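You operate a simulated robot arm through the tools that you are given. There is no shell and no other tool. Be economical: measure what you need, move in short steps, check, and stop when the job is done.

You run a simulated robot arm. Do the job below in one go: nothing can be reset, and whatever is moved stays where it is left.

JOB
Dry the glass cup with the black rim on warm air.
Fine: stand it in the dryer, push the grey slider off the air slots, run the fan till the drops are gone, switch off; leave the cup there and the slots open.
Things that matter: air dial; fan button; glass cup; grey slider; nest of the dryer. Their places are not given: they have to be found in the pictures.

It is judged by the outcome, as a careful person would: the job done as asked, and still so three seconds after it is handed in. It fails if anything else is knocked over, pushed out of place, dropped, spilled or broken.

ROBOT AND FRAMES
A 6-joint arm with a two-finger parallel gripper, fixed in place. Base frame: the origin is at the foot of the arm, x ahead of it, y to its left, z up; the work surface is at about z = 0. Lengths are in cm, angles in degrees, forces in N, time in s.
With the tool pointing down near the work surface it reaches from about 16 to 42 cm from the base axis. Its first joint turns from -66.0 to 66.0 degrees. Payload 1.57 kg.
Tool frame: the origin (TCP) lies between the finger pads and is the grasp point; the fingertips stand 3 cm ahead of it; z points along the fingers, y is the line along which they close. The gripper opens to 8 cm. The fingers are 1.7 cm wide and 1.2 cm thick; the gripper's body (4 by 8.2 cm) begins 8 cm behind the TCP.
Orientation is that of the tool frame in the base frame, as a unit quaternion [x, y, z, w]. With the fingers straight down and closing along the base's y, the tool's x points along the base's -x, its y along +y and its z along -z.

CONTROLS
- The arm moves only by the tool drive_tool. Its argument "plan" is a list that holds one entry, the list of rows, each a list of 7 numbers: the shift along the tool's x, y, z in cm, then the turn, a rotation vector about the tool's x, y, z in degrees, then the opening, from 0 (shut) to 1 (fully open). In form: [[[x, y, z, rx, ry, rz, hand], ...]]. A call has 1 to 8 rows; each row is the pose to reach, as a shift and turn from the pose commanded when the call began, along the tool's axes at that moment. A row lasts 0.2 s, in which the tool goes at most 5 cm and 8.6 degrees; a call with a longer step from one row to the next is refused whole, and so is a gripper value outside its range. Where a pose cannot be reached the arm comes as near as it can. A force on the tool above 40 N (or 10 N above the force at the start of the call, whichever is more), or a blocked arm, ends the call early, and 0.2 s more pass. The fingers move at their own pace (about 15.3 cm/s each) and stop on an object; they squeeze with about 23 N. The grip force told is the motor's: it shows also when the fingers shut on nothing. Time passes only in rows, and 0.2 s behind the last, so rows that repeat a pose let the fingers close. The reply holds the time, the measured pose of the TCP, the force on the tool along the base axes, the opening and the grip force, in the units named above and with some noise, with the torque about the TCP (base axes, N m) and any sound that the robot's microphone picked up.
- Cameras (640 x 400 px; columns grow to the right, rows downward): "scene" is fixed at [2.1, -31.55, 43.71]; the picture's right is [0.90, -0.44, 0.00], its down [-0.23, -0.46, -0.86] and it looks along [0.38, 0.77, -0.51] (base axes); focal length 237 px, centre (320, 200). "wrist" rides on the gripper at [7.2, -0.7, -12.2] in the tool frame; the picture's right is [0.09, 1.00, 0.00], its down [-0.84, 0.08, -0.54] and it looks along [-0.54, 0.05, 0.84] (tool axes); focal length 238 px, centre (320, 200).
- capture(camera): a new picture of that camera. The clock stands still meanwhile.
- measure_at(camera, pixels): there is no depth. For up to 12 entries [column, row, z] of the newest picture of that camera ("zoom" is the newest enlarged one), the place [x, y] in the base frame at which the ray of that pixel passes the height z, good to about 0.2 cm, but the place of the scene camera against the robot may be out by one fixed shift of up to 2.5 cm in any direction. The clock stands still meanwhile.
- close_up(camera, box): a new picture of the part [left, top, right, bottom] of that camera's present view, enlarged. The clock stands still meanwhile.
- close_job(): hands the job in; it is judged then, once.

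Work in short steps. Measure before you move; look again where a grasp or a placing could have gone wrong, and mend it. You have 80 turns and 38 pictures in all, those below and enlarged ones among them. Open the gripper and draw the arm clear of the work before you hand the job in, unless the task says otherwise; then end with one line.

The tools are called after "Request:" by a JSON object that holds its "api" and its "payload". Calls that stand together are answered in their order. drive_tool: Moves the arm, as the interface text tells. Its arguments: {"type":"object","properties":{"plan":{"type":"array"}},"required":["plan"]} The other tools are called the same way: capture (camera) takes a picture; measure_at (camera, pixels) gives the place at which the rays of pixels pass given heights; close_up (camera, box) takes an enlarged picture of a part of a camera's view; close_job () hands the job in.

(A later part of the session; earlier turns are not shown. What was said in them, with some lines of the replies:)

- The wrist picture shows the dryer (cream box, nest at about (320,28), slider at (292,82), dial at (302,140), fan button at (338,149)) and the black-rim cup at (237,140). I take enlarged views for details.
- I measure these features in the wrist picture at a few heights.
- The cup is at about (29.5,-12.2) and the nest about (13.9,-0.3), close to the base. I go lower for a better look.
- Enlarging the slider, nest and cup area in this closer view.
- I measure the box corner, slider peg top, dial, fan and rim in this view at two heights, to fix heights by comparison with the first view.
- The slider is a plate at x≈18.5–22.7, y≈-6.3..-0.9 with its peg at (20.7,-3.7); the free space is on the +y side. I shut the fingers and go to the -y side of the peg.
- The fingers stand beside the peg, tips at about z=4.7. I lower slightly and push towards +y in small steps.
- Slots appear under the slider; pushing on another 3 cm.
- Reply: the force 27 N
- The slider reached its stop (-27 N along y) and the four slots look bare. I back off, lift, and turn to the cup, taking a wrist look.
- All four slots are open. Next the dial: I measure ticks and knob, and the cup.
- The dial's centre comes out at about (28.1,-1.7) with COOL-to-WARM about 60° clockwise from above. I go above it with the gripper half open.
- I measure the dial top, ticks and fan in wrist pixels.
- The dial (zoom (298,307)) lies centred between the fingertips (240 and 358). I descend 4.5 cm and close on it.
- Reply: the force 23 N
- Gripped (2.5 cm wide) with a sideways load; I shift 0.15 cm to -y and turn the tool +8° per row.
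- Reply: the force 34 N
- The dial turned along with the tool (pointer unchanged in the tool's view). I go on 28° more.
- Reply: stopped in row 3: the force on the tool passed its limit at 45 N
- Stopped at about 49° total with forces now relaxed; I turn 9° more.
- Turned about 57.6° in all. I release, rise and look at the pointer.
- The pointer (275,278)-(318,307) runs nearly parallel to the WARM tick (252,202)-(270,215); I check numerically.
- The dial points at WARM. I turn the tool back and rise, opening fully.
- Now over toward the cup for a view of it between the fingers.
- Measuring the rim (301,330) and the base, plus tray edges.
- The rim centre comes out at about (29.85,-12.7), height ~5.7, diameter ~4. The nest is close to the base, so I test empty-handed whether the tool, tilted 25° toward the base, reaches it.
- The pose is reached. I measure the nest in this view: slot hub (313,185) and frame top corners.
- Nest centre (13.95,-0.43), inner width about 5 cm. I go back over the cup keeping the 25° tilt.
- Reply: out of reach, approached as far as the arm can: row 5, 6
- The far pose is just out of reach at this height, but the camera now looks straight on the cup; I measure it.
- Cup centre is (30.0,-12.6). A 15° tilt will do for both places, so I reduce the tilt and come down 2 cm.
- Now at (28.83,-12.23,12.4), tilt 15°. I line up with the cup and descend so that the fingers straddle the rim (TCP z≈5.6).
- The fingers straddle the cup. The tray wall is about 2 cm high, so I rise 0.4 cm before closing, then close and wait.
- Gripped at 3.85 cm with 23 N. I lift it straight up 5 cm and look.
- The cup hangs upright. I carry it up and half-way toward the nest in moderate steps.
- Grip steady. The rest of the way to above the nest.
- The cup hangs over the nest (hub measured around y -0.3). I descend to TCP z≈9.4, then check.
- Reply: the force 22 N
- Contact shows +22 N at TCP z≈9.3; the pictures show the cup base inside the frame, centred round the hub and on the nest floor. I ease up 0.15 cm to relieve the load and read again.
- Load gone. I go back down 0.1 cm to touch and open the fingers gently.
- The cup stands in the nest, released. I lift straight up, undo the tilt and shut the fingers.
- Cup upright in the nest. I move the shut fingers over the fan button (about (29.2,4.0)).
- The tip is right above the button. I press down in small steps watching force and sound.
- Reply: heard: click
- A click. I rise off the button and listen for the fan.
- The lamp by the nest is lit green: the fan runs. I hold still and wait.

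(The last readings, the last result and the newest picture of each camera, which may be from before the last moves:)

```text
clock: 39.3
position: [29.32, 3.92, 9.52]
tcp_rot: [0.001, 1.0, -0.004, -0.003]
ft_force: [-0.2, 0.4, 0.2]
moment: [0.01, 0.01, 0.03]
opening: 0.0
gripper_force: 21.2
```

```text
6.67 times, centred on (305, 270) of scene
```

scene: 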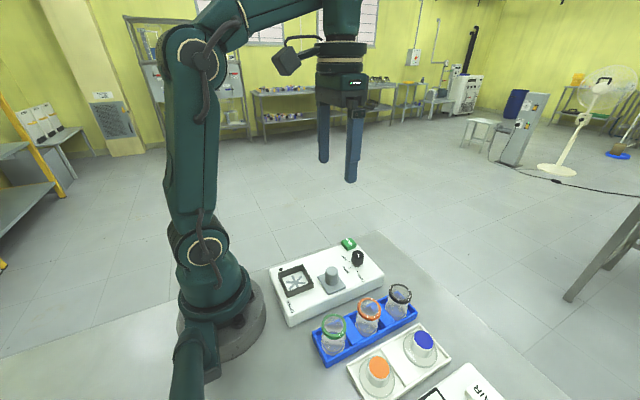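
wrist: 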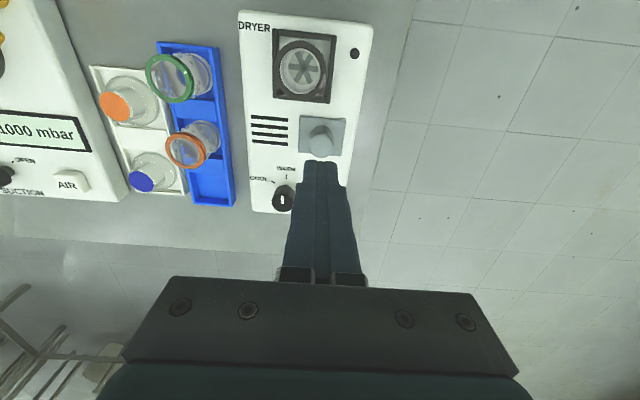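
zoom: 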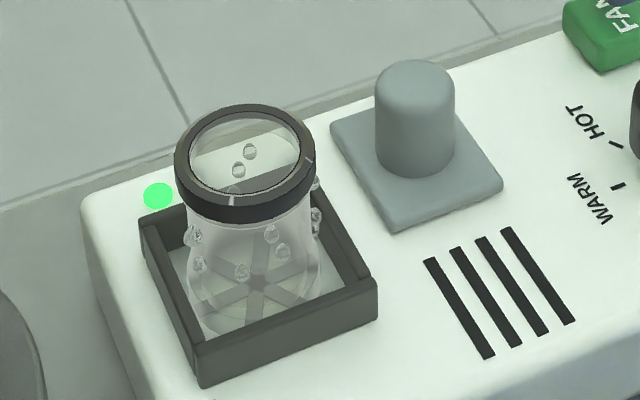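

Fewer drops are left after about 4.4 s. I wait about as long again.

Request:
{"api": "drive_tool", "payload": {"plan": [[[0, 0, 0, 0, 0, 0, 0], [0, 0, 0, 0, 0, 0, 0], [0, 0, 0, 0, 0, 0, 0], [0, 0, 0, 0, 0, 0, 0], [0, 0, 0, 0, 0, 0, 0], [0, 0, 0, 0, 0, 0, 0], [0, 0, 0, 0, 0, 0, 0], [0, 0, 0, 0, 0, 0, 0]]]}}

Request:
{"api": "drive_tool", "payload": {"plan": [[[0, 0, 0, 0, 0, 0, 0], [0, 0, 0, 0, 0, 0, 0], [0, 0, 0, 0, 0, 0, 0], [0, 0, 0, 0, 0, 0, 0], [0, 0, 0, 0, 0, 0, 0], [0, 0, 0, 0, 0, 0, 0], [0, 0, 0, 0, 0, 0, 0], [0, 0, 0, 0, 0, 0, 0]]]}}

Request:
{"api": "close_up", "payload": {"camera": "scene", "box": [265, 240, 345, 300]}}

```text
clock: 41.1
position: [29.32, 3.93, 9.63]
tcp_rot: [0.0, 1.0, -0.004, -0.003]
ft_force: [0.0, 0.7, 0.5]
moment: [-0.01, -0.01, 0.01]
opening: 0.01
gripper_force: 21.4
```

```text
clock: 42.9
position: [29.35, 3.95, 9.5]
tcp_rot: [0.0, 1.0, -0.003, -0.003]
ft_force: [-0.2, -0.2, -0.9]
moment: [-0.03, 0.01, 0.02]
opening: 0.0
gripper_force: 21.5
```

```text
6.67 times, centred on (305, 270) of scene
```

zoom: 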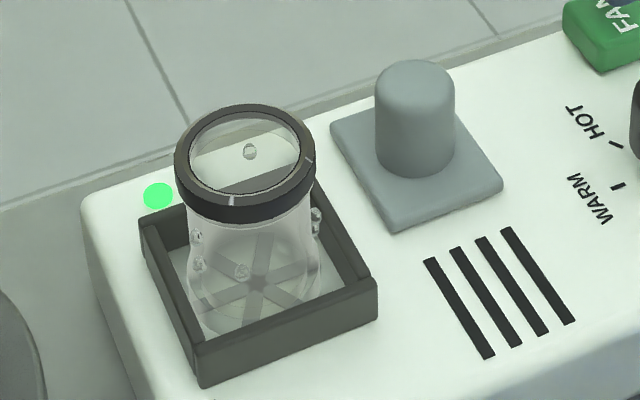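

About five drops are left. I wait some 5 s more.

Request:
{"api": "drive_tool", "payload": {"plan": [[[0, 0, 0, 0, 0, 0, 0], [0, 0, 0, 0, 0, 0, 0], [0, 0, 0, 0, 0, 0, 0], [0, 0, 0, 0, 0, 0, 0], [0, 0, 0, 0, 0, 0, 0], [0, 0, 0, 0, 0, 0, 0], [0, 0, 0, 0, 0, 0, 0], [0, 0, 0, 0, 0, 0, 0]]]}}

Request:
{"api": "drive_tool", "payload": {"plan": [[[0, 0, 0, 0, 0, 0, 0], [0, 0, 0, 0, 0, 0, 0], [0, 0, 0, 0, 0, 0, 0], [0, 0, 0, 0, 0, 0, 0], [0, 0, 0, 0, 0, 0, 0], [0, 0, 0, 0, 0, 0, 0], [0, 0, 0, 0, 0, 0, 0], [0, 0, 0, 0, 0, 0, 0]]]}}

Request:
{"api": "drive_tool", "payload": {"plan": [[[0, 0, 0, 0, 0, 0, 0], [0, 0, 0, 0, 0, 0, 0], [0, 0, 0, 0, 0, 0, 0], [0, 0, 0, 0, 0, 0, 0], [0, 0, 0, 0, 0, 0, 0], [0, 0, 0, 0, 0, 0, 0], [0, 0, 0, 0, 0, 0, 0]]]}}

Request:
{"api": "close_up", "payload": {"camera": "scene", "box": [265, 240, 345, 300]}}

```text
clock: 44.7
position: [29.47, 3.98, 9.63]
tcp_rot: [0.0, 1.0, -0.003, -0.003]
ft_force: [-0.5, 0.4, 0.5]
moment: [0.0, 0.01, -0.03]
opening: 0.0
gripper_force: 21.2
```

```text
clock: 46.5
position: [29.24, 4.03, 9.63]
tcp_rot: [0.0, 1.0, -0.004, -0.003]
ft_force: [-0.5, 0.4, 0.3]
moment: [0.04, 0.0, 0.0]
opening: 0.0
gripper_force: 21.8
```

```text
clock: 48.1
position: [29.31, 3.9, 9.59]
tcp_rot: [0.0, 1.0, -0.003, -0.003]
ft_force: [0.3, -0.5, 0.4]
moment: [-0.02, 0.03, -0.03]
opening: 0.0
gripper_force: 21.7
```

```text
6.67 times, centred on (305, 270) of scene
```

zoom: 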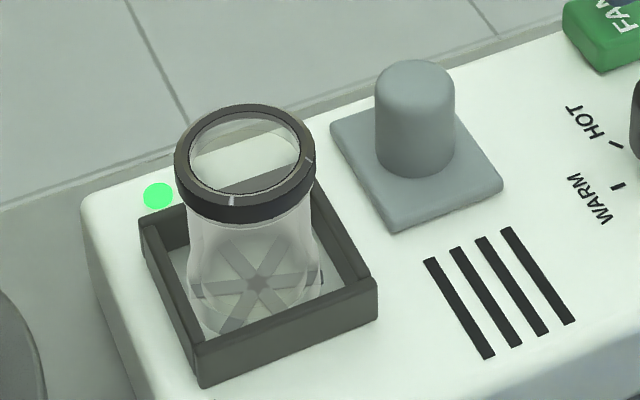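

No drops are visible any more. I press the fan button again to switch off, and rise.

Request:
{"api": "drive_tool", "payload": {"plan": [[[0, 0, 0.5, 0, 0, 0, 0], [0, 0, 0.9, 0, 0, 0, 0], [0, 0, 1.2, 0, 0, 0, 0], [0, 0, 1.5, 0, 0, 0, 0], [0, 0, 1.65, 0, 0, 0, 0], [0, 0, 0.8, 0, 0, 0, 0], [0, 0, -1, 0, 0, 0, 0], [0, 0, -3, 0, 0, 0, 0]]]}}

Request:
{"api": "close_up", "payload": {"camera": "scene", "box": [265, 220, 385, 310]}}

```text
clock: 49.9
position: [29.46, 3.9, 12.55]
tcp_rot: [0.0, 1.0, -0.003, -0.002]
ft_force: [0.7, 0.0, -0.2]
moment: [-0.04, 0.01, 0.03]
opening: 0.0
gripper_force: 20.8
heard: click
```

```text
4.44 times, centred on (325, 265) of scene
```

zoom: 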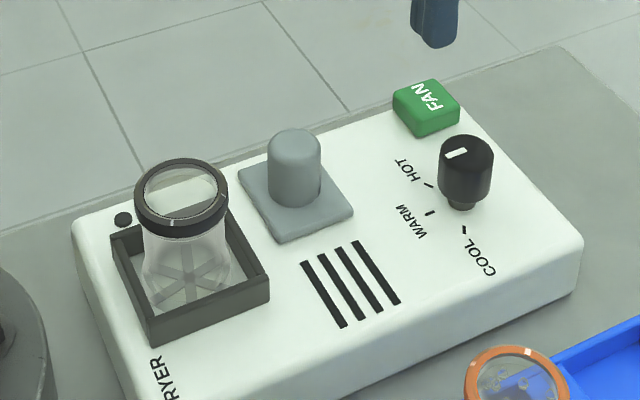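

The lamp is off, the cup dry and standing in the nest, the slots open. I raise the arm and open the gripper.

Request:
{"api": "drive_tool", "payload": {"plan": [[[0, 0, -4, 0, 0, 0, 0], [0, 0, -8, 0, 0, 0, 0.5], [2, 0, -12, 0, 0, 0, 1], [2, 0, -12, 0, 0, 0, 1]]]}}

Request:
{"api": "capture", "payload": {"camera": "wrist"}}

```text
clock: 50.9
position: [27.15, 3.91, 24.53]
tcp_rot: [0.0, 1.0, -0.004, -0.002]
ft_force: [0.7, 0.7, -0.7]
moment: [-0.03, 0.0, -0.01]
opening: 8.0
gripper_force: 0.0
```

```text
1 pictures are left
```

wrist: 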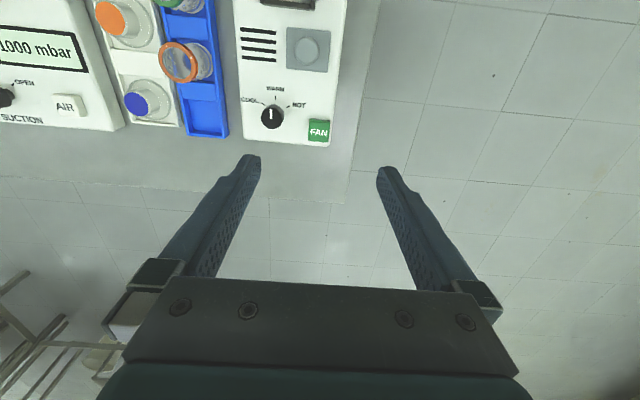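

Everything is in place, the dial points at WARM (272,113) and the arm is clear; I hand in.

Request:
{"api": "close_job", "payload": {}}

```text
The job is handed in.
```

The black-rimmed glass cup was dried on WARM until no drops showed. It stands in the dryer nest with the slots open, the fan off and the arm clear.
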